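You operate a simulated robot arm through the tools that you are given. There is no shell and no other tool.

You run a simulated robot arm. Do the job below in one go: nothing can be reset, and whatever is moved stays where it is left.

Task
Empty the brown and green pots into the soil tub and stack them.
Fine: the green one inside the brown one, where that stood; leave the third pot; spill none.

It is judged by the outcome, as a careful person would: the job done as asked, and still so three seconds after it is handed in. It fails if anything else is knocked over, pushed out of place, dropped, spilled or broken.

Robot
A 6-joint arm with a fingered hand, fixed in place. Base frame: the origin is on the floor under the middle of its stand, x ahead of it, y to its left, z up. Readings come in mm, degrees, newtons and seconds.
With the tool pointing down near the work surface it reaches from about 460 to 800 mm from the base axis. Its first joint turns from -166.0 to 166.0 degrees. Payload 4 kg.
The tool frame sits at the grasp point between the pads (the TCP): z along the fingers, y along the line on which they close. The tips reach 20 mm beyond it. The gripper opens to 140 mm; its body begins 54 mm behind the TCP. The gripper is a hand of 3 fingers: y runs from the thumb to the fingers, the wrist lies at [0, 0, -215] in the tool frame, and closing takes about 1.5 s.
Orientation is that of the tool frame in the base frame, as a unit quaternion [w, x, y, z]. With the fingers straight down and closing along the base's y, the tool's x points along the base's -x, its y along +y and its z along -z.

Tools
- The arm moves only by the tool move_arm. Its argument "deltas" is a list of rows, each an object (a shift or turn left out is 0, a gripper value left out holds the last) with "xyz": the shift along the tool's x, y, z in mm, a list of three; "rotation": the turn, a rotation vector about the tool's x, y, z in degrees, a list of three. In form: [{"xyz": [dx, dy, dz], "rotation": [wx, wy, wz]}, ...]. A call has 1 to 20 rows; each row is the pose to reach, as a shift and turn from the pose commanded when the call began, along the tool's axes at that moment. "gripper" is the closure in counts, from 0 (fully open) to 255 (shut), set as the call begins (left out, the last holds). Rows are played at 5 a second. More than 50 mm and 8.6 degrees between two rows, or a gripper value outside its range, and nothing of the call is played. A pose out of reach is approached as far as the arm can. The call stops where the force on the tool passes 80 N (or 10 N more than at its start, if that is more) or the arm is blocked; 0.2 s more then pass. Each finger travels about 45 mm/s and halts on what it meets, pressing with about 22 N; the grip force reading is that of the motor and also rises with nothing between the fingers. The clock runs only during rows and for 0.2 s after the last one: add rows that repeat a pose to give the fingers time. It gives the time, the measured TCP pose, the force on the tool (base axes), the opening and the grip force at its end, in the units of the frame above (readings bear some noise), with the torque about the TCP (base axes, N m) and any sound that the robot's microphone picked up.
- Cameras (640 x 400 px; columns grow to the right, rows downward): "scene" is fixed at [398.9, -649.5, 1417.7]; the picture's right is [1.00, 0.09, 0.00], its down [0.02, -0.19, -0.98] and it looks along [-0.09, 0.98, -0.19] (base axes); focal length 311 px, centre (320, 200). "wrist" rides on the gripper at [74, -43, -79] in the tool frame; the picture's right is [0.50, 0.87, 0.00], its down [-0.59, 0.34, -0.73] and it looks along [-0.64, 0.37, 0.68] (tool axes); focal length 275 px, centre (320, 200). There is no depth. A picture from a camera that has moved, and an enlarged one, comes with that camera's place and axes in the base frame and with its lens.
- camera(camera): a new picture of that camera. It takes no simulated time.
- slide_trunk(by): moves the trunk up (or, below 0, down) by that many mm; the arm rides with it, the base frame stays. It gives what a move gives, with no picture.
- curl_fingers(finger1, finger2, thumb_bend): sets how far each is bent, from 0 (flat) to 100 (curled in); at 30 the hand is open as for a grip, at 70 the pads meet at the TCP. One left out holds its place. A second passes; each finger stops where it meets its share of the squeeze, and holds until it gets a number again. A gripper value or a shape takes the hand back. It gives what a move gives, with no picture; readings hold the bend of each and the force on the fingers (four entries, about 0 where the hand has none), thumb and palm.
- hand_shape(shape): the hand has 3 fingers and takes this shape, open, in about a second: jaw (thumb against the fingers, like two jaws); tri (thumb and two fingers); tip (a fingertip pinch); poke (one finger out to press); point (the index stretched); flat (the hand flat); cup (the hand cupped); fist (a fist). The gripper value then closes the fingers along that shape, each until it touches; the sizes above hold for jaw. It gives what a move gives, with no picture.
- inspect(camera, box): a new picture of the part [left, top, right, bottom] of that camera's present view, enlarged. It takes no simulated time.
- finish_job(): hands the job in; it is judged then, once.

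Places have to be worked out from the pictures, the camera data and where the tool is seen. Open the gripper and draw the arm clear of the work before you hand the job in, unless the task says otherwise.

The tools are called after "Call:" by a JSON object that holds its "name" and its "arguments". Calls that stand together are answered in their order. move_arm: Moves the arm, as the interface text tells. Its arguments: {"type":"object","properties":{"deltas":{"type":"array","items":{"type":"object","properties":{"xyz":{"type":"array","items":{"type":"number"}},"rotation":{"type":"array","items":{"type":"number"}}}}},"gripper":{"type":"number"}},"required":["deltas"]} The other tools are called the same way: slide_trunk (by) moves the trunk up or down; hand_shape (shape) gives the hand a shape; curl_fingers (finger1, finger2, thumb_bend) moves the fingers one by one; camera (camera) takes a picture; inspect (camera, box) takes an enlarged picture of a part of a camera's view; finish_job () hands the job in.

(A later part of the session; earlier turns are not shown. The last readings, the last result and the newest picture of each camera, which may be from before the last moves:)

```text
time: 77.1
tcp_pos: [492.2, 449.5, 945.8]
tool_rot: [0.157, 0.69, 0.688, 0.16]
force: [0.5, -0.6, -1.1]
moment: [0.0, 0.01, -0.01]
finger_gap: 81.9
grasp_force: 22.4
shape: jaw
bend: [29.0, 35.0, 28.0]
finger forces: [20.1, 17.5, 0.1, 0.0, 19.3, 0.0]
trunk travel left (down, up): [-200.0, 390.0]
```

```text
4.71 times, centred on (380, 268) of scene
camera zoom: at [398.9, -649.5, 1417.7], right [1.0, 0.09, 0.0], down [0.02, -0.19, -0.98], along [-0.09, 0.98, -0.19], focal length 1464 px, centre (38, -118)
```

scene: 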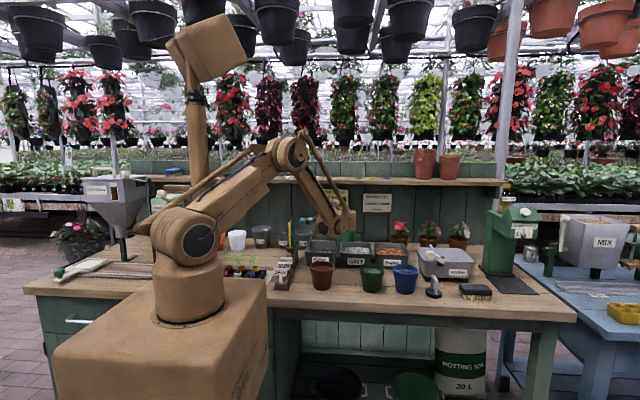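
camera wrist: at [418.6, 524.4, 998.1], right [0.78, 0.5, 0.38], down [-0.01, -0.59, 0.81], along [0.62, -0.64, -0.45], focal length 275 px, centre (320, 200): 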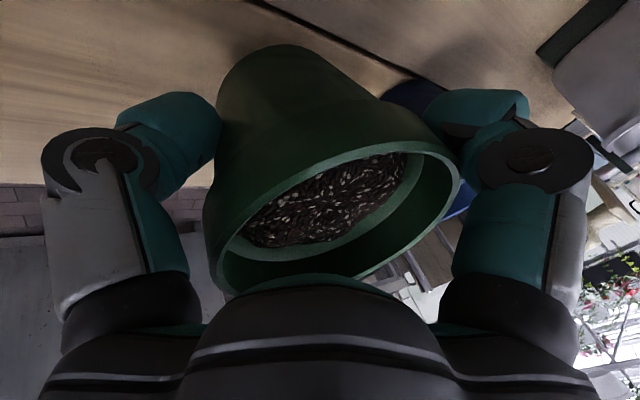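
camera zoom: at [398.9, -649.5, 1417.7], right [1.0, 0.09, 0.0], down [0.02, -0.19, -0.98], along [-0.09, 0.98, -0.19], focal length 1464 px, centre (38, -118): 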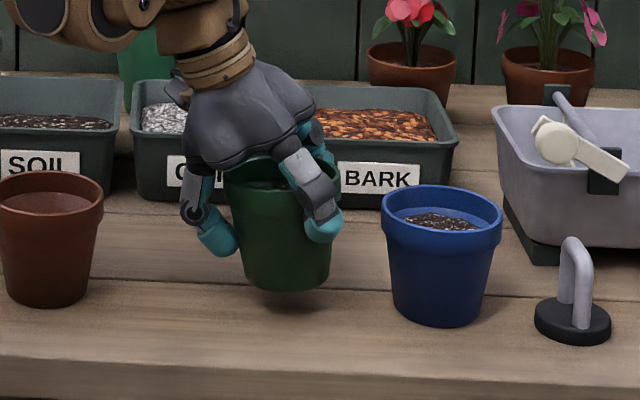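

Green hangs steady in the grip. I'll lift it to TCP z about 1050 and look again.

Call:
{"name": "move_arm", "arguments": {"deltas": [{"xyz": [0, 5, -10.3]}, {"xyz": [0.1, 14, -29]}, {"xyz": [0.1, 24, -50]}, {"xyz": [0.2, 34, -70.5]}, {"xyz": [0.2, 42, -87]}, {"xyz": [0.2, 45.2, -93.5]}, {"xyz": [0.2, 45.2, -93.5]}]}}

Call:
{"name": "inspect", "arguments": {"camera": "scene", "box": [285, 170, 445, 310]}}

```text
time: 78.7
tcp_pos: [493.6, 450.8, 1048.7]
tool_rot: [0.157, 0.69, 0.688, 0.16]
force: [0.1, -1.3, -1.6]
moment: [0.02, -0.04, 0.0]
finger_gap: 81.2
grasp_force: 22.1
shape: jaw
bend: [29.0, 35.0, 29.0]
finger forces: [20.1, 17.6, 0.0, 0.0, 19.2, 0.1]
trunk travel left (down, up): [-200.0, 390.0]
```

```text
2.86 times, centred on (365, 240) of scene
camera zoom: at [398.9, -649.5, 1417.7], right [1.0, 0.09, 0.0], down [0.02, -0.19, -0.98], along [-0.09, 0.98, -0.19], focal length 889 px, centre (191, 86)
```

zoom: 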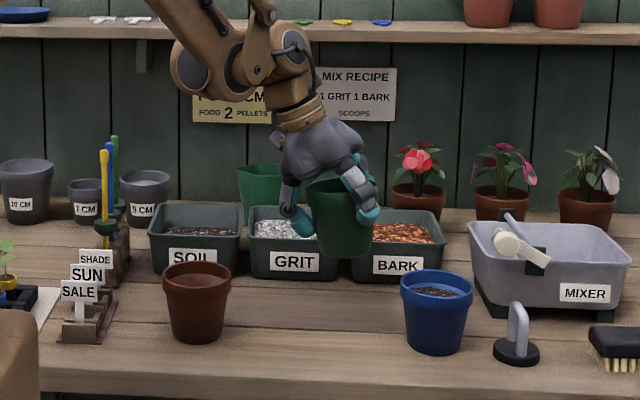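

Green is lifted and stable. I'll carry it toward the tub's front, turning the hand 50° about the vertical so the pour direction avoids the brown pot.

Call:
{"name": "move_arm", "arguments": {"deltas": [{"xyz": [4.6, -4.7, -2.3], "rotation": [0, -0.7, 1.5]}, {"xyz": [14, -14.2, -6.8], "rotation": [0, -2.2, 4.5]}, {"xyz": [26, -26.4, -12.6], "rotation": [0, -4.1, 8.4]}, {"xyz": [38.5, -39, -18.7], "rotation": [0, -6, 12.4]}, {"xyz": [51, -51.7, -24.8], "rotation": [0, -7.9, 16.4]}, {"xyz": [63.5, -64.3, -30.9], "rotation": [0, -9.9, 20.4]}, {"xyz": [76, -77, -37], "rotation": [0, -11.8, 24.4]}, {"xyz": [88.5, -89.6, -43], "rotation": [0, -13.7, 28.4]}, {"xyz": [101, -102.3, -49.1], "rotation": [0, -15.7, 32.5]}, {"xyz": [114, -115.5, -55.4], "rotation": [0, -17.7, 36.7]}, {"xyz": [126, -127.6, -61.3], "rotation": [-0.1, -19.6, 40.5]}, {"xyz": [135, -136.7, -65.6], "rotation": [-0.1, -21, 43.4]}, {"xyz": [139.8, -141.6, -68], "rotation": [-0.1, -21.7, 44.95]}, {"xyz": [139.8, -141.6, -68], "rotation": [-0.1, -21.7, 44.95]}]}}

Call:
{"name": "inspect", "arguments": {"camera": "scene", "box": [260, 150, 420, 290]}}

Call:
{"name": "camera", "arguments": {"camera": "wrist"}}

```text
time: 81.7
tcp_pos: [335.0, 589.9, 1049.6]
tool_rot: [0.209, 0.916, 0.332, 0.077]
force: [-0.1, 0.5, -1.5]
moment: [-0.01, 0.02, 0.04]
finger_gap: 77.3
grasp_force: 21.7
shape: jaw
bend: [32.0, 35.0, 29.0]
finger forces: [18.5, 19.6, 0.0, 0.1, 18.3, 0.1]
trunk travel left (down, up): [-200.0, 390.0]
```

```text
2.86 times, centred on (340, 220) of scene
camera zoom: at [398.9, -649.5, 1417.7], right [1.0, 0.09, 0.0], down [0.02, -0.19, -0.98], along [-0.09, 0.98, -0.19], focal length 889 px, centre (263, 143)
```

zoom: 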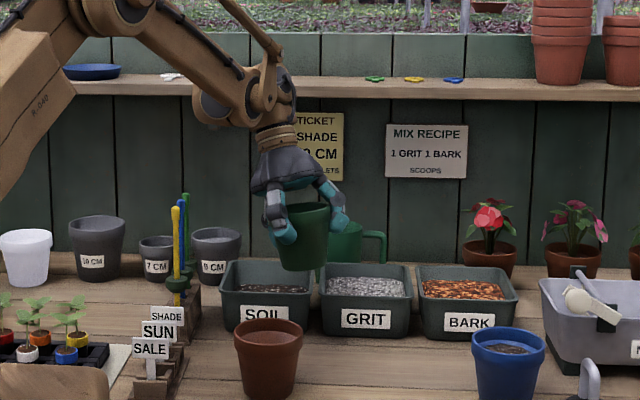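

```text
taken
camera wrist: at [344.8, 694.0, 1102.3], right [0.88, -0.28, 0.38], down [-0.46, -0.37, 0.81], along [-0.09, -0.89, -0.45], focal length 275 px, centre (320, 200)
```

wrist: 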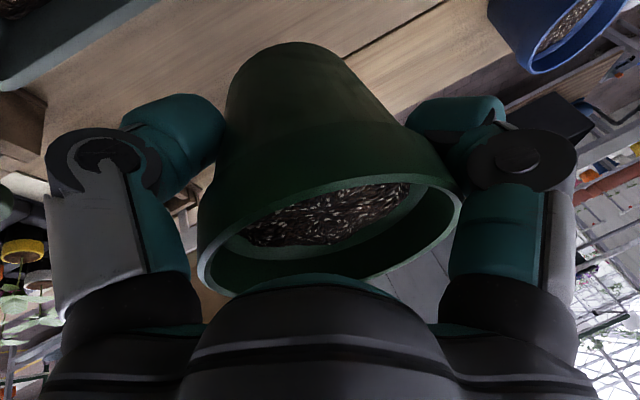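

The pot settled a few degrees more upright in the grip, and finger forces hold at 18–20 N. I'll continue more slowly to the tub with a 15° lean.

Call:
{"name": "move_arm", "arguments": {"deltas": [{"xyz": [1.3, -5, -2.1], "rotation": [0.7, 0, 0]}, {"xyz": [3.3, -13, -5.5], "rotation": [1.9, 0, 0]}, {"xyz": [5.9, -23, -9.8], "rotation": [3.4, 0, 0]}, {"xyz": [8.7, -34, -14.5], "rotation": [5.1, 0, 0]}, {"xyz": [11.5, -45, -19.2], "rotation": [6.7, 0, 0]}, {"xyz": [14.3, -56, -23.9], "rotation": [8.4, 0, 0]}, {"xyz": [17.1, -67, -28.6], "rotation": [10, 0, 0]}, {"xyz": [20, -78, -33.3], "rotation": [11.7, 0, 0]}, {"xyz": [22.5, -88, -37.5], "rotation": [13.2, 0, 0]}, {"xyz": [24.6, -96, -41], "rotation": [14.4, 0, 0]}, {"xyz": [25.6, -100, -42.7], "rotation": [15, 0, 0]}, {"xyz": [25.6, -100, -42.7], "rotation": [15, 0, 0]}]}}

Call:
{"name": "inspect", "arguments": {"camera": "scene", "box": [260, 150, 420, 290]}}

Call:
{"name": "camera", "arguments": {"camera": "wrist"}}

```text
time: 84.3
tcp_pos: [284.5, 689.9, 1045.3]
tool_rot: [0.087, 0.936, 0.341, 0.033]
force: [-0.2, 0.0, -1.3]
moment: [-0.01, 0.0, 0.01]
finger_gap: 77.3
grasp_force: 22.4
shape: jaw
bend: [32.0, 35.0, 29.0]
finger forces: [18.6, 19.5, 0.0, 0.1, 17.9, 0.0]
trunk travel left (down, up): [-200.0, 390.0]
```

```text
2.86 times, centred on (340, 220) of scene
camera zoom: at [398.9, -649.5, 1417.7], right [1.0, 0.09, 0.0], down [0.02, -0.19, -0.98], along [-0.09, 0.98, -0.19], focal length 889 px, centre (263, 143)
```

zoom: 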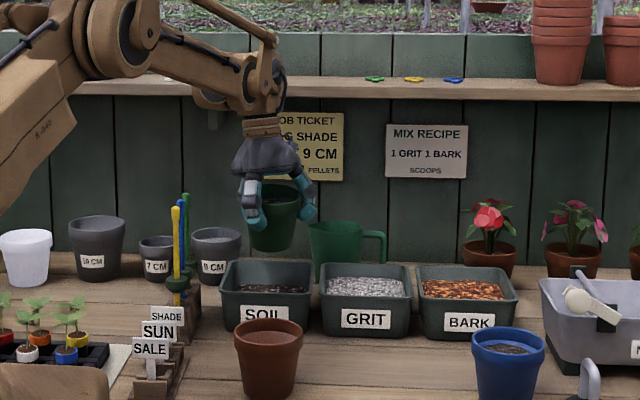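

```text
taken
camera wrist: at [304.5, 780.9, 1115.0], right [0.93, -0.33, 0.16], down [-0.33, -0.53, 0.78], along [-0.17, -0.78, -0.6], focal length 275 px, centre (320, 200)
```

wrist: 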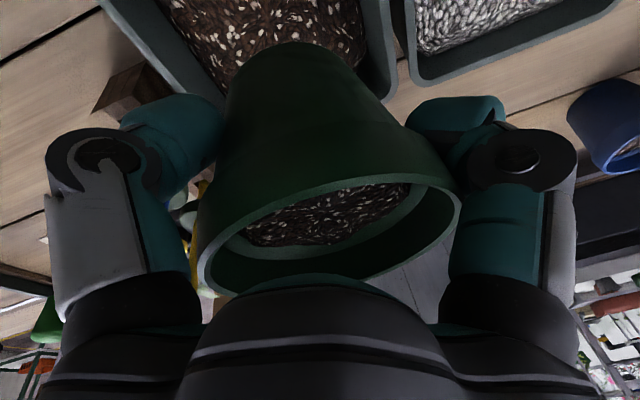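

The pot is above the tub. I'll move to the pour point and tilt to about 45°.

Call:
{"name": "move_arm", "arguments": {"deltas": [{"xyz": [1.5, -6, 0.5], "rotation": [3, 0, 0]}, {"xyz": [3.5, -15, 1], "rotation": [7, 0, 0]}, {"xyz": [5.7, -25, 1.7], "rotation": [11, 0, 0]}, {"xyz": [7.8, -34, 2.3], "rotation": [15, 0, 0]}, {"xyz": [9, -39, 2.7], "rotation": [19, 0, 0]}, {"xyz": [9.5, -41.3, 2.9], "rotation": [23, 0, 0]}, {"xyz": [9.5, -41.3, 2.9], "rotation": [27, 0, 0]}, {"xyz": [9.5, -41.3, 2.9], "rotation": [30, 0, 0]}, {"xyz": [9.5, -41.3, 2.9], "rotation": [30, 0, 0]}]}}

Call:
{"name": "inspect", "arguments": {"camera": "scene", "box": [260, 150, 420, 290]}}

Call:
{"name": "camera", "arguments": {"camera": "wrist"}}

```text
time: 86.3
tcp_pos: [267.0, 727.2, 1033.9]
tool_rot: [-0.158, 0.927, 0.336, -0.056]
force: [-0.8, 0.0, -1.6]
moment: [0.01, 0.0, -0.02]
finger_gap: 77.3
grasp_force: 21.7
shape: jaw
bend: [32.0, 35.0, 30.0]
finger forces: [18.9, 19.0, 0.0, 0.1, 17.6, 0.0]
trunk travel left (down, up): [-200.0, 390.0]
```

```text
2.86 times, centred on (340, 220) of scene
camera zoom: at [398.9, -649.5, 1417.7], right [1.0, 0.09, 0.0], down [0.02, -0.19, -0.98], along [-0.09, 0.98, -0.19], focal length 889 px, centre (263, 143)
```

zoom: 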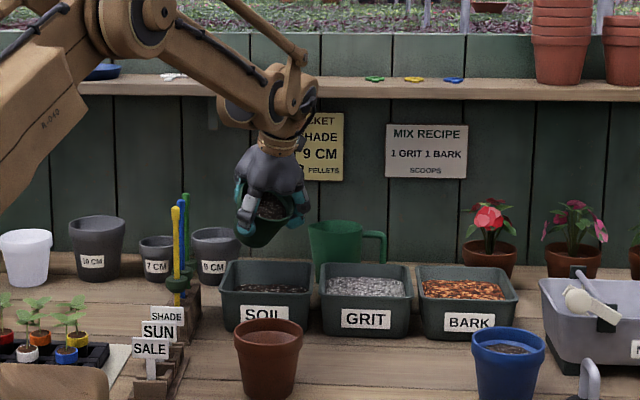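

```text
taken
camera wrist: at [313.7, 785.2, 1122.9], right [0.91, -0.3, -0.29], down [-0.09, -0.81, 0.58], along [-0.41, -0.5, -0.76], focal length 275 px, centre (320, 200)
```

wrist: 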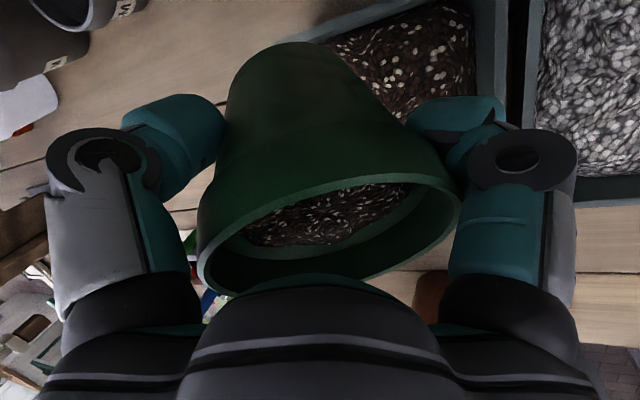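

Steady at about 45°, with the lip over the middle of the tub. I'll keep tilting slowly.

Call:
{"name": "move_arm", "arguments": {"deltas": [{"rotation": [3, 0, 0]}, {"rotation": [6, 0, 0]}, {"rotation": [9, 0, 0]}, {"rotation": [12, 0, 0]}, {"rotation": [15, 0, 0]}, {"rotation": [18, 0, 0]}, {"rotation": [21, 0, 0]}, {"rotation": [24, 0, 0]}, {"rotation": [27, 0, 0]}, {"rotation": [27, 0, 0]}]}}

Call:
{"name": "inspect", "arguments": {"camera": "scene", "box": [260, 150, 420, 290]}}

Call:
{"name": "camera", "arguments": {"camera": "wrist"}}

```text
time: 88.5
tcp_pos: [267.5, 726.7, 1033.0]
tool_rot: [-0.37, 0.864, 0.314, -0.132]
force: [0.5, -0.1, -0.9]
moment: [-0.04, -0.01, -0.02]
finger_gap: 77.0
grasp_force: 21.5
shape: jaw
bend: [32.0, 35.0, 30.0]
finger forces: [18.9, 18.6, 0.0, 0.0, 17.5, 0.0]
trunk travel left (down, up): [-200.0, 390.0]
```

```text
2.86 times, centred on (340, 220) of scene
camera zoom: at [398.9, -649.5, 1417.7], right [1.0, 0.09, 0.0], down [0.02, -0.19, -0.98], along [-0.09, 0.98, -0.19], focal length 889 px, centre (263, 143)
```

zoom: 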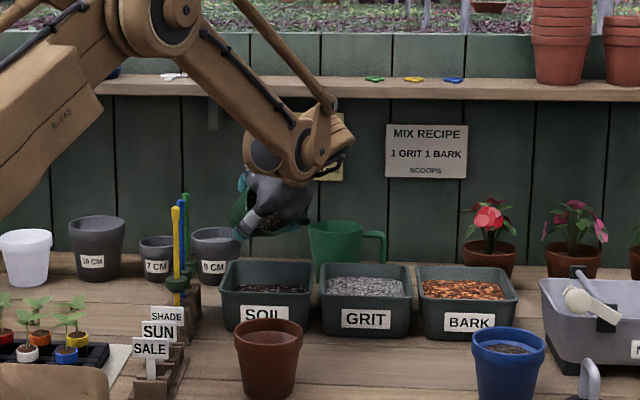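

```text
taken
camera wrist: at [340.2, 752.8, 1119.2], right [0.77, -0.14, -0.62], down [0.04, -0.96, 0.26], along [-0.64, -0.23, -0.74], focal length 275 px, centre (320, 200)
```

wrist: 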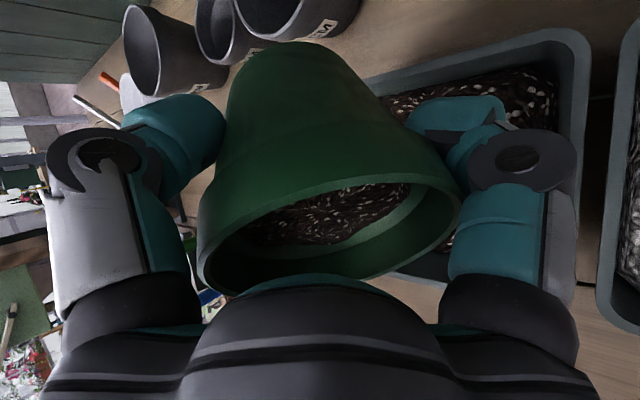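

At about 71° the soil is about to move; the wrist picture confirms the tub lies straight below the lip. I'll continue to about 107°, easing forward 10 mm.

Call:
{"name": "move_arm", "arguments": {"deltas": [{"xyz": [0, 0.6, -0.6], "rotation": [3, 0, 0]}, {"xyz": [0, 1.2, -1.2], "rotation": [6, 0, 0]}, {"xyz": [0, 1.8, -1.8], "rotation": [9, 0, 0]}, {"xyz": [0, 2.3, -2.4], "rotation": [12, 0, 0]}, {"xyz": [0, 2.9, -3], "rotation": [15, 0, 0]}, {"xyz": [0, 3.5, -3.6], "rotation": [18, 0, 0]}, {"xyz": [0, 4.1, -4.2], "rotation": [21, 0, 0]}, {"xyz": [0, 4.7, -4.8], "rotation": [24, 0, 0]}, {"xyz": [0, 5.3, -5.4], "rotation": [27, 0, 0]}, {"xyz": [0, 5.9, -6], "rotation": [30, 0, 0]}, {"xyz": [0, 6.4, -6.6], "rotation": [33, 0, 0]}, {"xyz": [0, 6.9, -7.2], "rotation": [36, 0, 0]}, {"xyz": [0, 6.9, -7.2], "rotation": [36, 0, 0]}]}}

Call:
{"name": "inspect", "arguments": {"camera": "scene", "box": [260, 150, 420, 290]}}

Call:
{"name": "camera", "arguments": {"camera": "wrist"}}

```text
time: 91.3
tcp_pos: [273.2, 717.5, 1035.0]
tool_rot: [-0.619, 0.707, 0.258, -0.225]
force: [0.6, -0.2, 0.1]
moment: [0.01, 0.0, -0.01]
finger_gap: 77.0
grasp_force: 21.9
shape: jaw
bend: [32.0, 35.0, 30.0]
finger forces: [19.2, 17.9, 0.0, 0.0, 17.8, 0.1]
trunk travel left (down, up): [-200.0, 390.0]
```

```text
2.86 times, centred on (340, 220) of scene
camera zoom: at [398.9, -649.5, 1417.7], right [1.0, 0.09, 0.0], down [0.02, -0.19, -0.98], along [-0.09, 0.98, -0.19], focal length 889 px, centre (263, 143)
```

zoom: 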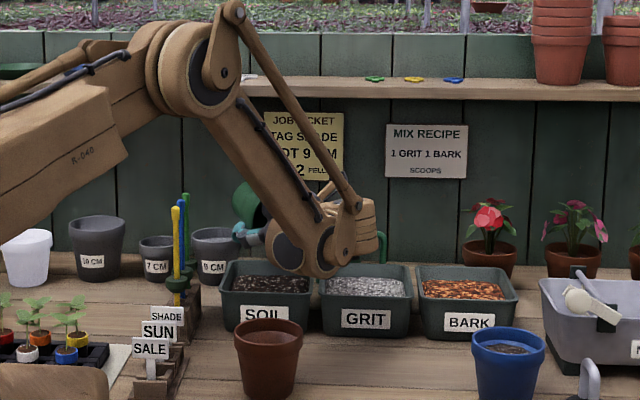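

```text
taken
camera wrist: at [375.6, 710.4, 1087.6], right [0.46, 0.23, -0.86], down [0.05, -0.97, -0.24], along [-0.89, 0.07, -0.46], focal length 275 px, centre (320, 200)
```

wrist: 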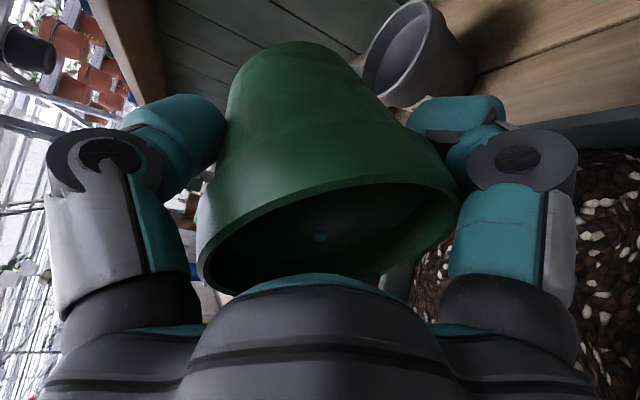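

Green has emptied into the tub; the load is near zero and the inside looks bare. I'll tilt a little more with a small rocking, to make sure nothing is left.

Call:
{"name": "move_arm", "arguments": {"deltas": [{"xyz": [0, 0, -2], "rotation": [4, 0, 0]}, {"xyz": [0, 0, -4], "rotation": [8, 0, 0]}, {"xyz": [0, 0, -6], "rotation": [12, 0, 0]}, {"xyz": [0, 0, -7], "rotation": [15, 0, 0]}, {"xyz": [0, 0, -7], "rotation": [15, 0, 0]}, {"xyz": [0, 0, -7], "rotation": [12, 0, 0]}, {"xyz": [0, 0, -7], "rotation": [15, 0, 0]}, {"xyz": [0, 0, -7], "rotation": [12, 0, 0]}, {"xyz": [0, 0, -7], "rotation": [15, 0, 0]}, {"xyz": [0, 0, -7], "rotation": [15, 0, 0]}]}}

Call:
{"name": "inspect", "arguments": {"camera": "wrist", "box": [190, 150, 470, 320]}}

Call:
{"name": "inspect", "arguments": {"camera": "scene", "box": [260, 190, 400, 310]}}

```text
time: 93.5
tcp_pos: [277.5, 714.0, 1035.1]
tool_rot: [0.706, -0.62, -0.227, 0.256]
force: [0.4, -0.2, -0.9]
moment: [-0.03, 0.0, -0.04]
finger_gap: 76.7
grasp_force: 21.8
shape: jaw
bend: [32.0, 35.0, 30.0]
finger forces: [19.4, 17.3, 0.0, 0.0, 17.7, 0.0]
trunk travel left (down, up): [-200.0, 390.0]
```

```text
2.29 times, centred on (330, 235) of wrist
camera zoom: at [387.5, 697.1, 1067.2], right [0.31, 0.41, -0.86], down [-0.01, -0.9, -0.43], along [-0.95, 0.14, -0.28], focal length 629 px, centre (297, 120)
```

zoom: 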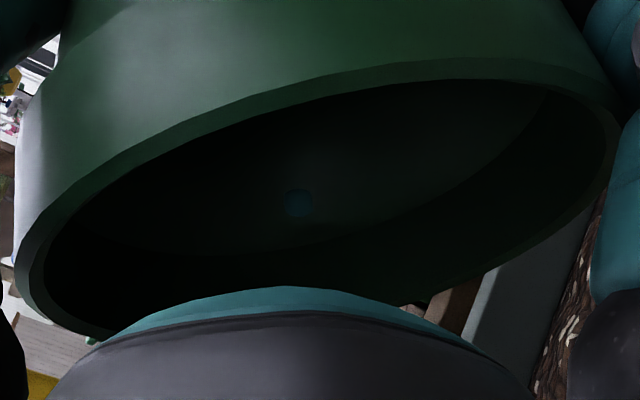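

```text
3.33 times, centred on (330, 250) of scene
camera zoom: at [398.9, -649.5, 1417.7], right [1.0, 0.09, 0.0], down [0.02, -0.19, -0.98], along [-0.09, 0.98, -0.19], focal length 1037 px, centre (287, 33)
```

zoom: 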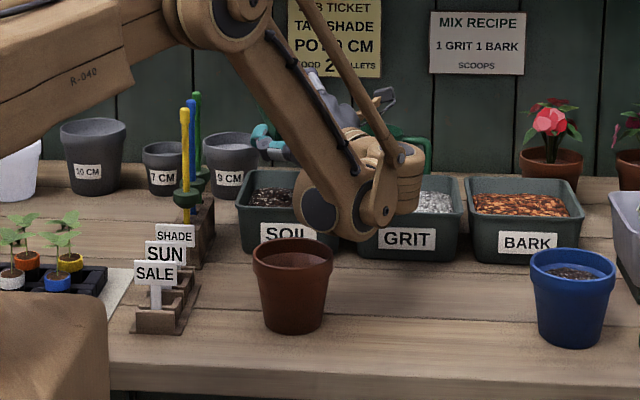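

Green is empty and the bench is clean. I'll turn it upright over the tub.

Call:
{"name": "move_arm", "arguments": {"deltas": [{"xyz": [-0.7, -1.1, -1.5], "rotation": [-7.6, 0, 0]}, {"xyz": [-1.4, -2.3, -3], "rotation": [-15.3, 0, 0]}, {"xyz": [-2, -3.4, -4.6], "rotation": [-23, 0, 0]}, {"xyz": [-2.7, -4.5, -6.1], "rotation": [-30.7, 0, 0]}, {"xyz": [-3.4, -5.7, -7.6], "rotation": [-38.4, 0, 0]}, {"xyz": [-4.1, -6.8, -9.1], "rotation": [-46, 0, 0]}, {"xyz": [-4.8, -8, -10.6], "rotation": [-53.7, 0, 0]}, {"xyz": [-5.5, -9.1, -12.2], "rotation": [-61.4, 0, 0]}, {"xyz": [-6.2, -10.2, -13.7], "rotation": [-69, 0, 0]}, {"xyz": [-6.9, -11.4, -15.2], "rotation": [-76.7, 0, 0]}, {"xyz": [-7.5, -12.5, -16.7], "rotation": [-84.4, 0, 0]}, {"xyz": [-8.2, -13.6, -18.3], "rotation": [-92, 0, 0]}, {"xyz": [-8.9, -14.8, -19.8], "rotation": [-99.7, 0, 0]}, {"xyz": [-9.6, -15.9, -21.3], "rotation": [-107.4, 0, 0]}, {"xyz": [-9.6, -15.9, -21.3], "rotation": [-107.4, 0, 0]}]}}

Call:
{"name": "camera", "arguments": {"camera": "wrist"}}

Call:
{"name": "inspect", "arguments": {"camera": "scene", "box": [260, 190, 400, 310]}}

```text
time: 96.7
tcp_pos: [284.9, 689.8, 1049.0]
tool_rot: [0.083, 0.936, 0.34, 0.032]
force: [0.5, 0.2, 0.3]
moment: [-0.01, 0.03, 0.01]
finger_gap: 76.3
grasp_force: 21.7
shape: jaw
bend: [32.0, 35.0, 30.0]
finger forces: [19.8, 16.9, 0.0, 0.0, 17.6, 0.0]
trunk travel left (down, up): [-200.0, 390.0]
```

```text
taken
camera wrist: at [305.0, 780.1, 1118.8], right [0.93, -0.33, 0.16], down [-0.32, -0.53, 0.78], along [-0.18, -0.78, -0.6], focal length 275 px, centre (320, 200)
```

wrist: 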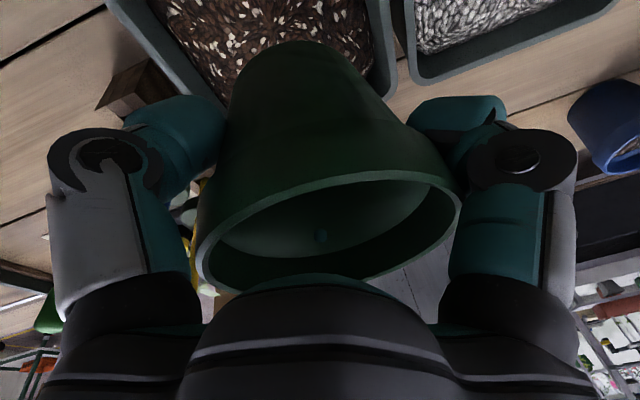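

```text
3.33 times, centred on (330, 250) of scene
camera zoom: at [398.9, -649.5, 1417.7], right [1.0, 0.09, 0.0], down [0.02, -0.19, -0.98], along [-0.09, 0.98, -0.19], focal length 1037 px, centre (287, 33)
```

zoom: 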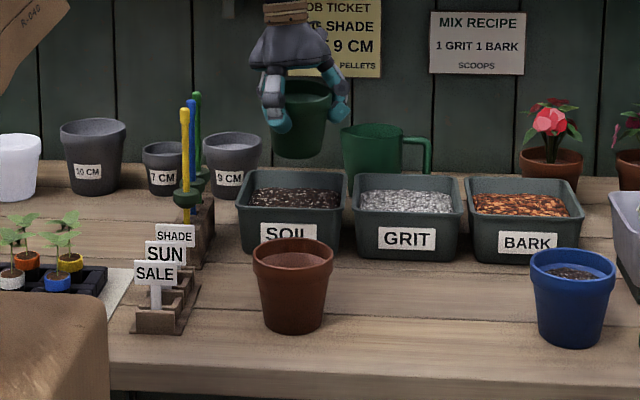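

The tub level is up and nothing is spilled. I'll carry the empty green pot to open bench between brown and blue, at about (455, 453), to set it down for a regrasp from above.

Call:
{"name": "move_arm", "arguments": {"deltas": [{"xyz": [-0.6, 9, 1.3], "rotation": [-0.5, 0, 0]}, {"xyz": [-1.8, 25, 3.7], "rotation": [-1.3, 0, 0]}, {"xyz": [-3.4, 46, 6.7], "rotation": [-2.5, 0, 0]}, {"xyz": [-5, 69, 10], "rotation": [-3.7, 0, 0]}, {"xyz": [-6.8, 93, 13.6], "rotation": [-5, 0, 0]}, {"xyz": [-8.5, 117, 17], "rotation": [-6.3, 0, 0]}, {"xyz": [-10.3, 141, 20.6], "rotation": [-7.6, 0, 0]}, {"xyz": [-12, 165, 24], "rotation": [-8.9, 0, 0]}, {"xyz": [-13.8, 189, 27.6], "rotation": [-10.2, 0, 0]}, {"xyz": [-15.5, 213, 31], "rotation": [-11.5, 0, 0]}, {"xyz": [-17.3, 237, 34.7], "rotation": [-12.8, 0, 0]}, {"xyz": [-19, 260, 38], "rotation": [-14, 0, 0]}, {"xyz": [-20.3, 278, 40.7], "rotation": [-15, 0, 0]}, {"xyz": [-21, 287.8, 42.1], "rotation": [-15.5, 0, 0]}, {"xyz": [-21, 287.8, 42.1], "rotation": [-15.5, 0, 0]}]}}

Call:
{"name": "inspect", "arguments": {"camera": "scene", "box": [285, 180, 445, 310]}}

Call:
{"name": "camera", "arguments": {"camera": "wrist"}}

```text
time: 99.9
tcp_pos: [456.5, 452.1, 1057.3]
tool_rot: [0.209, 0.916, 0.333, 0.077]
force: [0.5, -0.4, -0.2]
moment: [0.0, -0.05, 0.01]
finger_gap: 76.0
grasp_force: 21.4
shape: jaw
bend: [32.0, 35.0, 30.0]
finger forces: [19.8, 17.0, 0.0, 0.0, 17.3, 0.1]
trunk travel left (down, up): [-200.0, 390.0]
```

```text
3.08 times, centred on (365, 245) of scene
camera zoom: at [398.9, -649.5, 1417.7], right [1.0, 0.09, 0.0], down [0.02, -0.19, -0.98], along [-0.09, 0.98, -0.19], focal length 957 px, centre (182, 62)
```

zoom: 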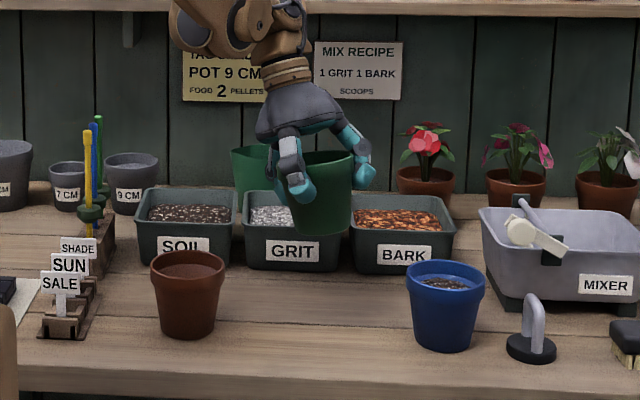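

```text
taken
camera wrist: at [465.0, 556.4, 1110.4], right [0.88, -0.28, 0.38], down [-0.46, -0.37, 0.81], along [-0.09, -0.89, -0.45], focal length 275 px, centre (320, 200)
```

wrist: 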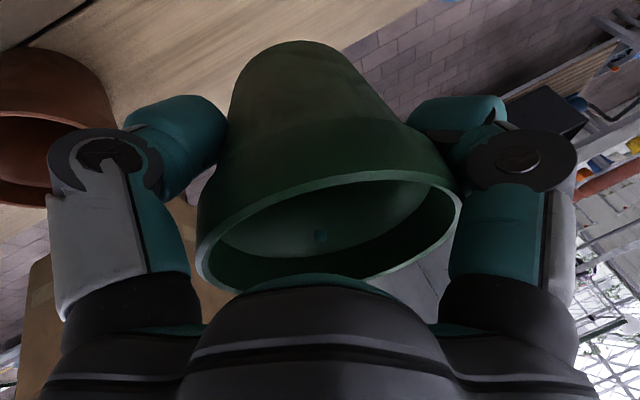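

Green is nearly upright. I'll lower toward the bench, stopping about 10 mm above.

Call:
{"name": "move_arm", "arguments": {"deltas": [{"xyz": [0, -5, 10.4]}, {"xyz": [-0.1, -15, 31]}, {"xyz": [-0.1, -25, 51.8]}, {"xyz": [-0.2, -35, 72.5]}, {"xyz": [-0.2, -43, 89]}, {"xyz": [-0.2, -48.5, 100.4]}, {"xyz": [-0.2, -51.2, 106]}, {"xyz": [-0.2, -51.2, 106]}]}}

Call:
{"name": "inspect", "arguments": {"camera": "scene", "box": [325, 225, 425, 305]}}

```text
time: 101.7
tcp_pos: [456.0, 453.7, 939.9]
tool_rot: [0.207, 0.917, 0.333, 0.077]
force: [0.0, -0.1, 0.2]
moment: [0.04, 0.0, 0.03]
finger_gap: 76.0
grasp_force: 22.0
shape: jaw
bend: [32.0, 35.0, 30.0]
finger forces: [19.7, 17.0, 0.0, 0.1, 17.5, 0.0]
trunk travel left (down, up): [-200.0, 390.0]
```

```text
5.00 times, centred on (375, 265) of scene
camera zoom: at [398.9, -649.5, 1417.7], right [1.0, 0.09, 0.0], down [0.02, -0.19, -0.98], along [-0.09, 0.98, -0.19], focal length 1555 px, centre (45, -125)
```

zoom: 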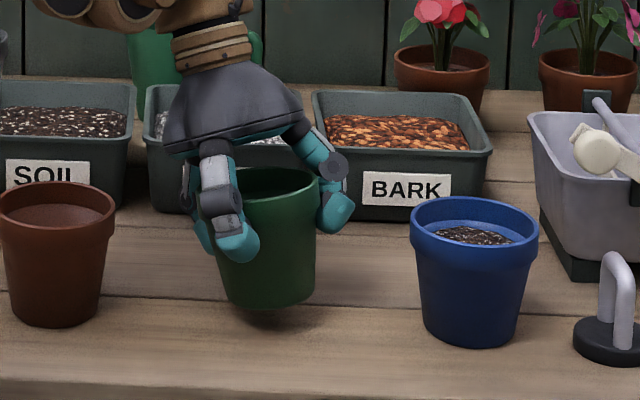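

The base is still roughly 10 mm up. I'll lower 8 mm, then creep to contact.

Call:
{"name": "move_arm", "arguments": {"deltas": [{"xyz": [0, -1.7, 3.6]}, {"xyz": [0, -3, 6.3]}, {"xyz": [0, -3.9, 8.1]}, {"xyz": [0, -4.3, 9]}, {"xyz": [0, -4.3, 9]}]}}

Call:
{"name": "inspect", "arguments": {"camera": "scene", "box": [325, 225, 425, 305]}}

```text
time: 102.9
tcp_pos: [454.5, 453.8, 930.7]
tool_rot: [0.209, 0.916, 0.334, 0.076]
force: [-0.1, -0.2, -1.1]
moment: [0.05, 0.01, -0.02]
finger_gap: 76.4
grasp_force: 22.2
shape: jaw
bend: [32.0, 35.0, 30.0]
finger forces: [19.9, 16.9, 0.1, 0.1, 17.5, 0.0]
trunk travel left (down, up): [-200.0, 390.0]
```

```text
5.00 times, centred on (375, 265) of scene
camera zoom: at [398.9, -649.5, 1417.7], right [1.0, 0.09, 0.0], down [0.02, -0.19, -0.98], along [-0.09, 0.98, -0.19], focal length 1555 px, centre (45, -125)
```

zoom: 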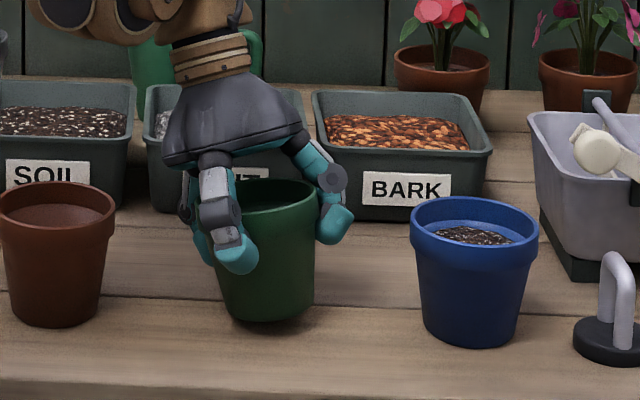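

Call:
{"name": "move_arm", "arguments": {"deltas": [{"xyz": [0, -0.5, 0.9]}, {"xyz": [0, -0.9, 1.8]}, {"xyz": [0, -1.3, 2.7]}, {"xyz": [0, -1.7, 3.6]}, {"xyz": [0, -1.7, 3.6]}]}}

Call:
{"name": "inspect", "arguments": {"camera": "scene", "box": [325, 225, 425, 305]}}

```text
time: 104.1
tcp_pos: [455.7, 454.8, 926.3]
tool_rot: [0.208, 0.916, 0.333, 0.077]
force: [-0.2, 0.4, 0.2]
moment: [0.03, -0.05, 0.01]
finger_gap: 76.3
grasp_force: 22.1
shape: jaw
bend: [32.0, 35.0, 30.0]
finger forces: [19.8, 16.9, 0.1, 0.0, 17.6, 0.1]
trunk travel left (down, up): [-200.0, 390.0]
```

```text
5.00 times, centred on (375, 265) of scene
camera zoom: at [398.9, -649.5, 1417.7], right [1.0, 0.09, 0.0], down [0.02, -0.19, -0.98], along [-0.09, 0.98, -0.19], focal length 1555 px, centre (45, -125)
```

zoom: 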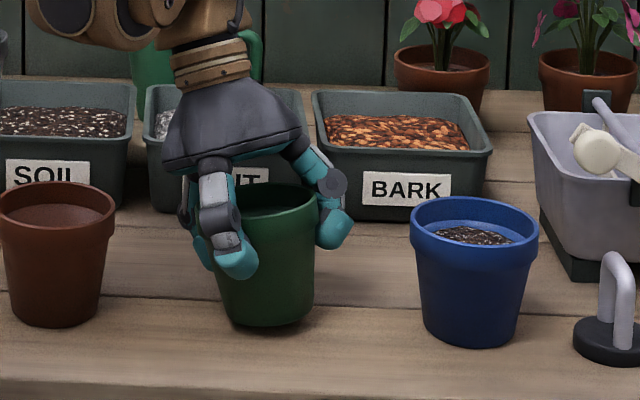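

No contact yet, so I'll keep creeping down in 1 mm steps.

Call:
{"name": "move_arm", "arguments": {"deltas": [{"xyz": [0, -0.5, 0.9]}, {"xyz": [0, -0.9, 1.8]}, {"xyz": [0, -1.1, 2.4]}, {"xyz": [0, -1.1, 2.4]}]}}

Call:
{"name": "inspect", "arguments": {"camera": "scene", "box": [325, 225, 425, 305]}}

```text
time: 105.1
tcp_pos: [455.9, 454.4, 923.5]
tool_rot: [0.209, 0.916, 0.333, 0.076]
force: [0.2, 0.4, 2.4]
moment: [0.03, 0.03, 0.03]
finger_gap: 76.0
grasp_force: 21.4
shape: jaw
bend: [32.0, 35.0, 30.0]
finger forces: [20.1, 16.8, 0.0, 0.2, 17.9, 0.0]
trunk travel left (down, up): [-200.0, 390.0]
```

```text
5.00 times, centred on (375, 265) of scene
camera zoom: at [398.9, -649.5, 1417.7], right [1.0, 0.09, 0.0], down [0.02, -0.19, -0.98], along [-0.09, 0.98, -0.19], focal length 1555 px, centre (45, -125)
```

zoom: 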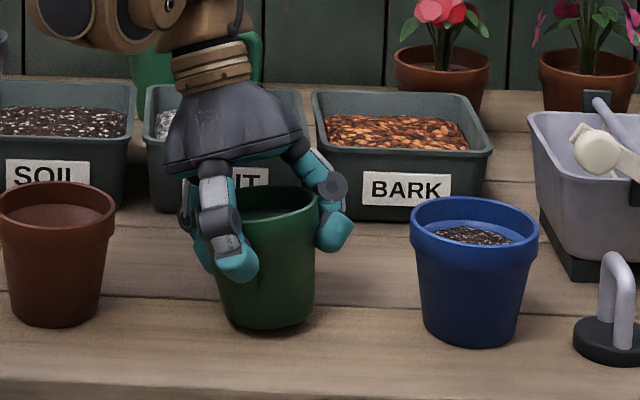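

First contact is at 2.4 N. I'll lower 1.5 mm more so the pot squares up, then open gently.

Call:
{"name": "move_arm", "arguments": {"deltas": [{"xyz": [0, -0.3, 0.7]}, {"xyz": [0, -0.7, 1.4]}, {"xyz": [0, -0.7, 1.4]}]}}

Call:
{"name": "move_arm", "arguments": {"deltas": [{}, {}, {}, {}, {}, {}], "gripper": 95}}

Call:
{"name": "inspect", "arguments": {"camera": "scene", "box": [325, 225, 425, 305]}}

Call:
{"name": "camera", "arguments": {"camera": "wrist"}}

```text
time: 105.9
tcp_pos: [455.4, 454.3, 922.2]
tool_rot: [0.208, 0.917, 0.333, 0.077]
force: [3.2, 1.0, 16.0]
moment: [0.25, 0.03, -0.04]
finger_gap: 75.8
grasp_force: 22.1
shape: jaw
bend: [32.0, 35.0, 30.0]
finger forces: [19.7, 16.4, 0.0, 0.1, 20.1, 0.0]
trunk travel left (down, up): [-200.0, 390.0]
```

```text
time: 107.3
tcp_pos: [455.7, 453.3, 922.0]
tool_rot: [0.209, 0.916, 0.333, 0.076]
force: [0.5, 0.5, -0.1]
moment: [-0.03, -0.03, 0.01]
finger_gap: 87.1
grasp_force: 0.0
shape: jaw
bend: [30.0, 30.0, 28.0]
finger forces: [0.1, 0.1, 0.1, 0.0, 0.0, 0.1]
trunk travel left (down, up): [-200.0, 390.0]
```

```text
5.00 times, centred on (375, 265) of scene
camera zoom: at [398.9, -649.5, 1417.7], right [1.0, 0.09, 0.0], down [0.02, -0.19, -0.98], along [-0.09, 0.98, -0.19], focal length 1555 px, centre (45, -125)
```

zoom: 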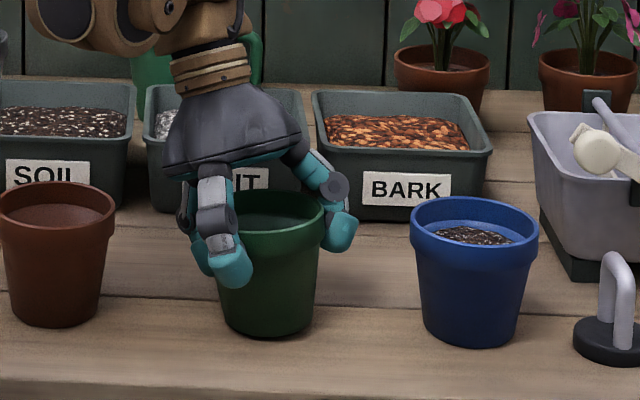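

```text
taken
camera wrist: at [464.8, 557.3, 974.5], right [0.88, -0.28, 0.38], down [-0.46, -0.37, 0.81], along [-0.09, -0.89, -0.45], focal length 275 px, centre (320, 200)
```

wrist: 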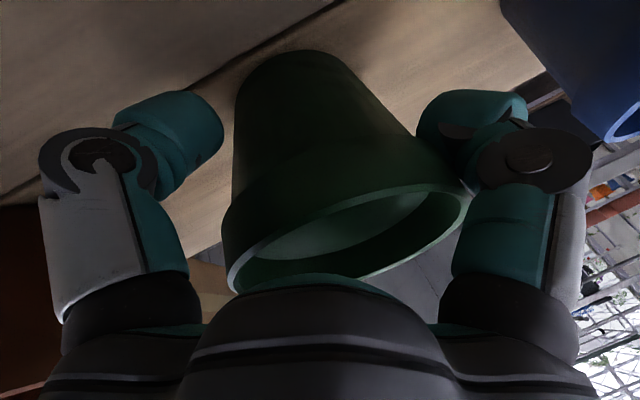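

Released, and green stands upright. The fingertips are just under the collar, so I'll open wider before any retreat.

Call:
{"name": "move_arm", "arguments": {"deltas": [{}, {}, {}, {}], "gripper": 30}}

Call:
{"name": "camera", "arguments": {"camera": "wrist"}}

Call:
{"name": "inspect", "arguments": {"camera": "scene", "box": [325, 225, 425, 305]}}

```text
time: 108.3
tcp_pos: [455.7, 455.1, 921.9]
tool_rot: [0.208, 0.916, 0.333, 0.076]
force: [0.0, 0.5, 0.0]
moment: [0.0, -0.04, 0.01]
finger_gap: 123.3
grasp_force: 0.2
shape: jaw
bend: [24.0, 24.0, 22.0]
finger forces: [0.0, 0.0, 0.1, 0.0, 0.0, 0.1]
trunk travel left (down, up): [-200.0, 390.0]
```

```text
taken
camera wrist: at [464.8, 557.3, 974.5], right [0.88, -0.28, 0.38], down [-0.46, -0.37, 0.81], along [-0.09, -0.89, -0.45], focal length 275 px, centre (320, 200)
```

wrist: 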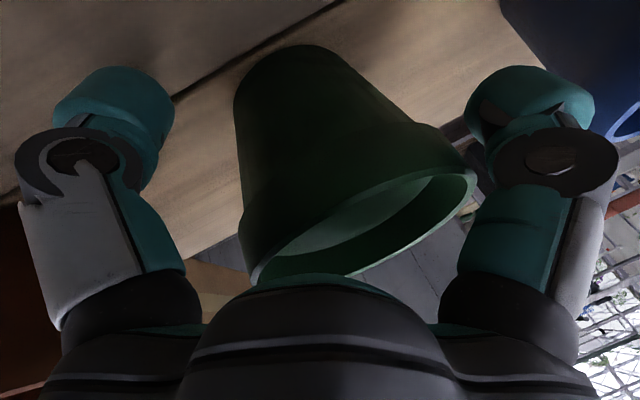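

```text
5.00 times, centred on (375, 265) of scene
camera zoom: at [398.9, -649.5, 1417.7], right [1.0, 0.09, 0.0], down [0.02, -0.19, -0.98], along [-0.09, 0.98, -0.19], focal length 1555 px, centre (45, -125)
```

zoom: 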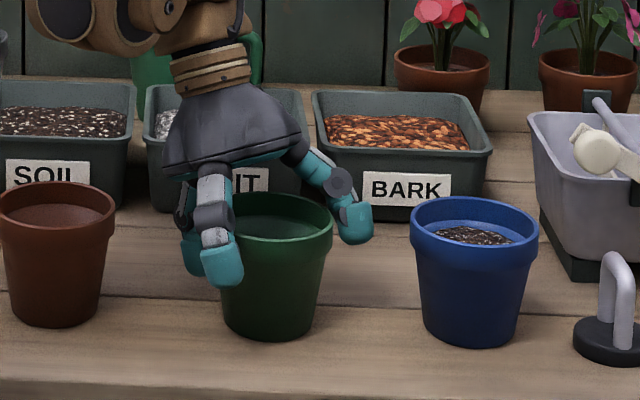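

Green stands upright but sits about 10 mm off-centre toward one finger. I'll shift 5 mm for clearance, then rise straight up.

Call:
{"name": "move_arm", "arguments": {"deltas": [{"xyz": [1.9, 1.4, 0.7]}, {"xyz": [3.8, 2.9, 1.4]}, {"xyz": [3.8, 5.1, -3.1]}, {"xyz": [3.8, 9.4, -12.1]}, {"xyz": [3.8, 18.1, -30]}, {"xyz": [3.8, 29, -52.5]}, {"xyz": [3.9, 42, -79.5]}, {"xyz": [3.9, 55, -106.4]}, {"xyz": [4, 68, -133.4]}, {"xyz": [4, 68, -133.4]}]}}

Call:
{"name": "camera", "arguments": {"camera": "wrist"}}

Call:
{"name": "inspect", "arguments": {"camera": "scene", "box": [295, 215, 435, 310]}}

```text
time: 110.5
tcp_pos: [459.6, 456.0, 1072.3]
tool_rot: [0.208, 0.916, 0.334, 0.076]
force: [-0.5, -0.2, -0.3]
moment: [-0.04, -0.01, -0.01]
finger_gap: 123.4
grasp_force: 0.1
shape: jaw
bend: [24.0, 24.0, 22.0]
finger forces: [0.1, 0.0, 0.0, 0.0, 0.0, 0.0]
trunk travel left (down, up): [-200.0, 390.0]
```

```text
taken
camera wrist: at [469.2, 557.4, 1125.0], right [0.88, -0.28, 0.38], down [-0.46, -0.37, 0.81], along [-0.09, -0.89, -0.45], focal length 275 px, centre (320, 200)
```

wrist: 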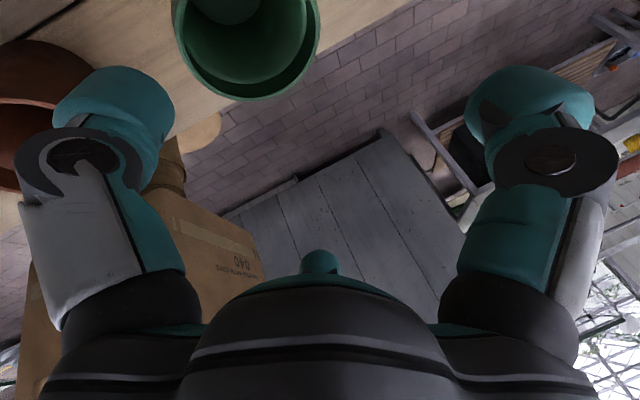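

```text
4.21 times, centred on (365, 262) of scene
camera zoom: at [398.9, -649.5, 1417.7], right [1.0, 0.09, 0.0], down [0.02, -0.19, -0.98], along [-0.09, 0.98, -0.19], focal length 1310 px, centre (130, -63)
```

zoom: 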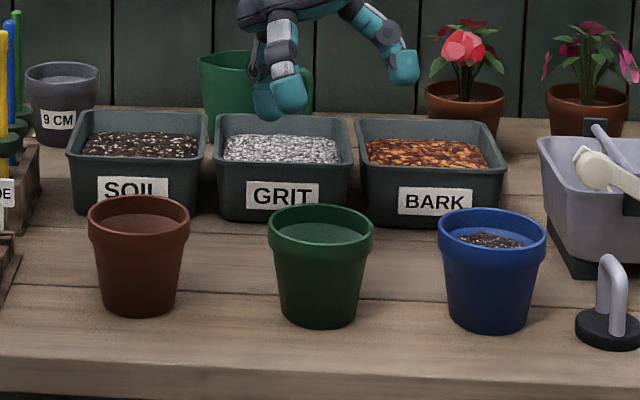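

Both pots are empty and standing cleanly, with green at about (466, 453). I'll straighten the hand to point down and yaw it so no finger points at blue.

Call:
{"name": "move_arm", "arguments": {"deltas": [{"xyz": [0, 0, -8], "rotation": [6.4, 0, 0]}, {"xyz": [0, 0, -16], "rotation": [12.8, 0, 0]}, {"xyz": [0, 0, -24], "rotation": [19.3, 0, 0]}, {"xyz": [0, 0, -30], "rotation": [25.7, 0, 0]}, {"xyz": [0, 0, -30], "rotation": [25.7, 0, 0]}]}}

Call:
{"name": "move_arm", "arguments": {"deltas": [{"rotation": [0, 0, 8]}, {"rotation": [0, 0, 16]}, {"rotation": [0, 0, 24]}, {"rotation": [0, 0, 32]}, {"rotation": [0, 0, 40]}, {"rotation": [0, 0, 40]}]}}

Call:
{"name": "camera", "arguments": {"camera": "wrist"}}

Call:
{"name": "inspect", "arguments": {"camera": "scene", "box": [295, 180, 435, 310]}}

```text
time: 111.7
tcp_pos: [452.0, 463.1, 1098.5]
tool_rot: [-0.002, 0.94, 0.342, 0.001]
force: [0.2, 0.1, 0.2]
moment: [0.02, 0.01, 0.02]
finger_gap: 123.3
grasp_force: 0.0
shape: jaw
bend: [24.0, 24.0, 22.0]
finger forces: [0.0, 0.0, 0.0, 0.1, 0.0, 0.0]
trunk travel left (down, up): [-200.0, 390.0]
```

```text
time: 113.1
tcp_pos: [452.5, 463.4, 1097.4]
tool_rot: [-0.001, 1.0, 0.0, 0.001]
force: [-0.6, 0.9, 0.8]
moment: [-0.03, 0.02, -0.01]
finger_gap: 123.3
grasp_force: 0.0
shape: jaw
bend: [24.0, 24.0, 22.0]
finger forces: [0.0, 0.1, 0.1, 0.0, 0.0, 0.1]
trunk travel left (down, up): [-200.0, 390.0]
```

```text
taken
camera wrist: at [525.5, 505.8, 1177.2], right [0.5, -0.87, 0.0], down [-0.59, -0.34, 0.73], along [-0.64, -0.36, -0.68], focal length 275 px, centre (320, 200)
```

wrist: 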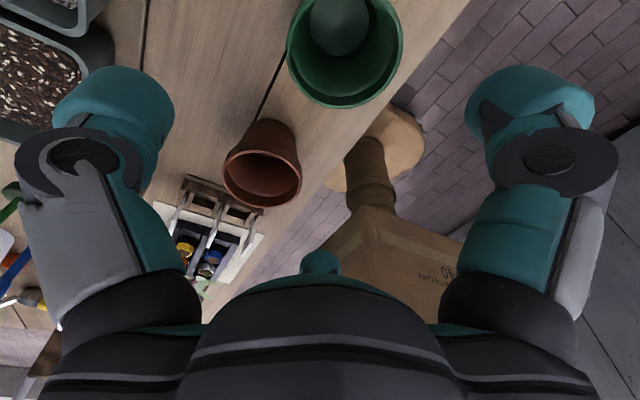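

```text
3.08 times, centred on (365, 245) of scene
camera zoom: at [398.9, -649.5, 1417.7], right [1.0, 0.09, 0.0], down [0.02, -0.19, -0.98], along [-0.09, 0.98, -0.19], focal length 957 px, centre (182, 62)
```

zoom: 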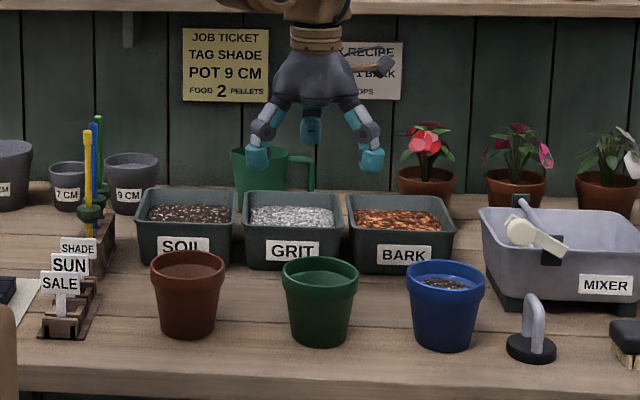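

The hand is now exactly straight down and both pots are in view. I'll enlarge to refit both rims.

Call:
{"name": "inspect", "arguments": {"camera": "wrist", "box": [200, 0, 420, 220]}}

Call:
{"name": "inspect", "arguments": {"camera": "scene", "box": [305, 240, 415, 305]}}

```text
1.82 times, centred on (310, 110) of wrist
camera zoom: at [525.5, 505.8, 1177.2], right [0.5, -0.87, 0.0], down [-0.59, -0.34, 0.73], along [-0.64, -0.36, -0.68], focal length 500 px, centre (338, 364)
```

zoom: 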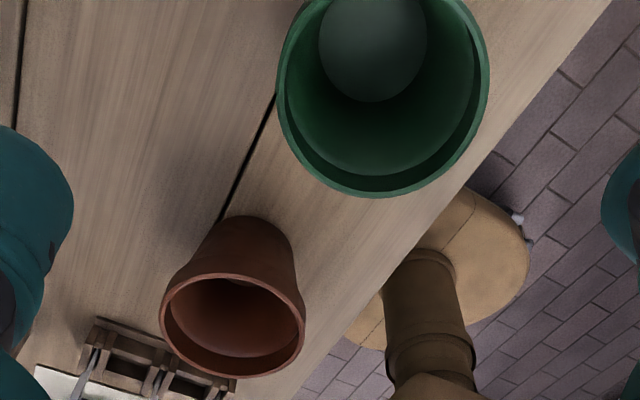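

```text
5.82 times, centred on (360, 272) of scene
camera zoom: at [398.9, -649.5, 1417.7], right [1.0, 0.09, 0.0], down [0.02, -0.19, -0.98], along [-0.09, 0.98, -0.19], focal length 1810 px, centre (87, -222)
```

zoom: 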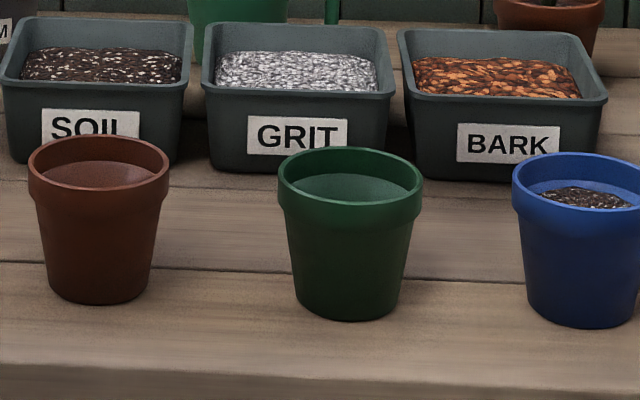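

Brown fits at about (299.5, 456.5) and green at about (465, 452). I'll come down over green to TCP z about 1010 to check centring.

Call:
{"name": "move_arm", "arguments": {"deltas": [{"xyz": [4, 4, 22]}, {"xyz": [8, 8, 44]}, {"xyz": [12.5, 11.4, 66]}, {"xyz": [12.5, 11.4, 87]}, {"xyz": [12.5, 11.4, 87]}], "gripper": 20}}

Call:
{"name": "camera", "arguments": {"camera": "wrist"}}

Call:
{"name": "inspect", "arguments": {"camera": "scene", "box": [325, 220, 425, 305]}}

```text
time: 114.3
tcp_pos: [464.3, 452.7, 1010.0]
tool_rot: [-0.001, 1.0, 0.0, 0.001]
force: [0.9, -0.1, 0.8]
moment: [0.02, 0.01, 0.01]
finger_gap: 129.1
grasp_force: 0.1
shape: jaw
bend: [24.0, 24.0, 23.0]
finger forces: [0.0, 0.0, 0.1, 0.0, 0.1, 0.0]
trunk travel left (down, up): [-200.0, 390.0]
```

```text
taken
camera wrist: at [538.1, 495.2, 1089.5], right [0.5, -0.87, 0.0], down [-0.59, -0.34, 0.73], along [-0.64, -0.37, -0.68], focal length 275 px, centre (320, 200)
```

wrist: 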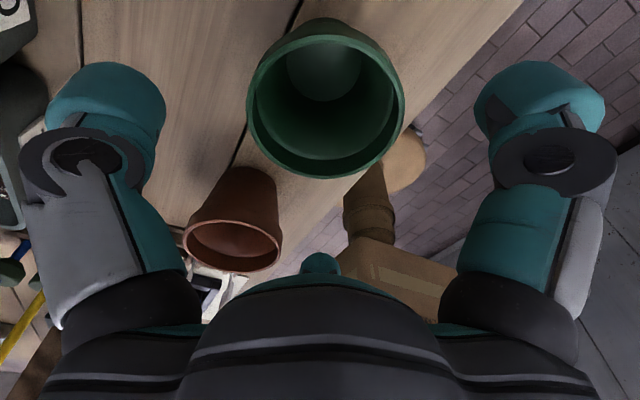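

```text
4.71 times, centred on (375, 262) of scene
camera zoom: at [398.9, -649.5, 1417.7], right [1.0, 0.09, 0.0], down [0.02, -0.19, -0.98], along [-0.09, 0.98, -0.19], focal length 1464 px, centre (61, -94)
```

zoom: 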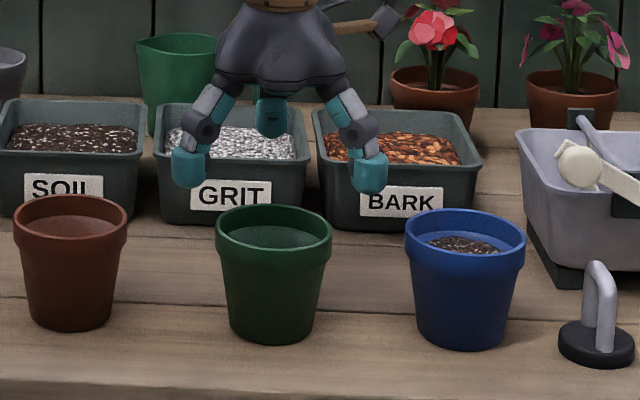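

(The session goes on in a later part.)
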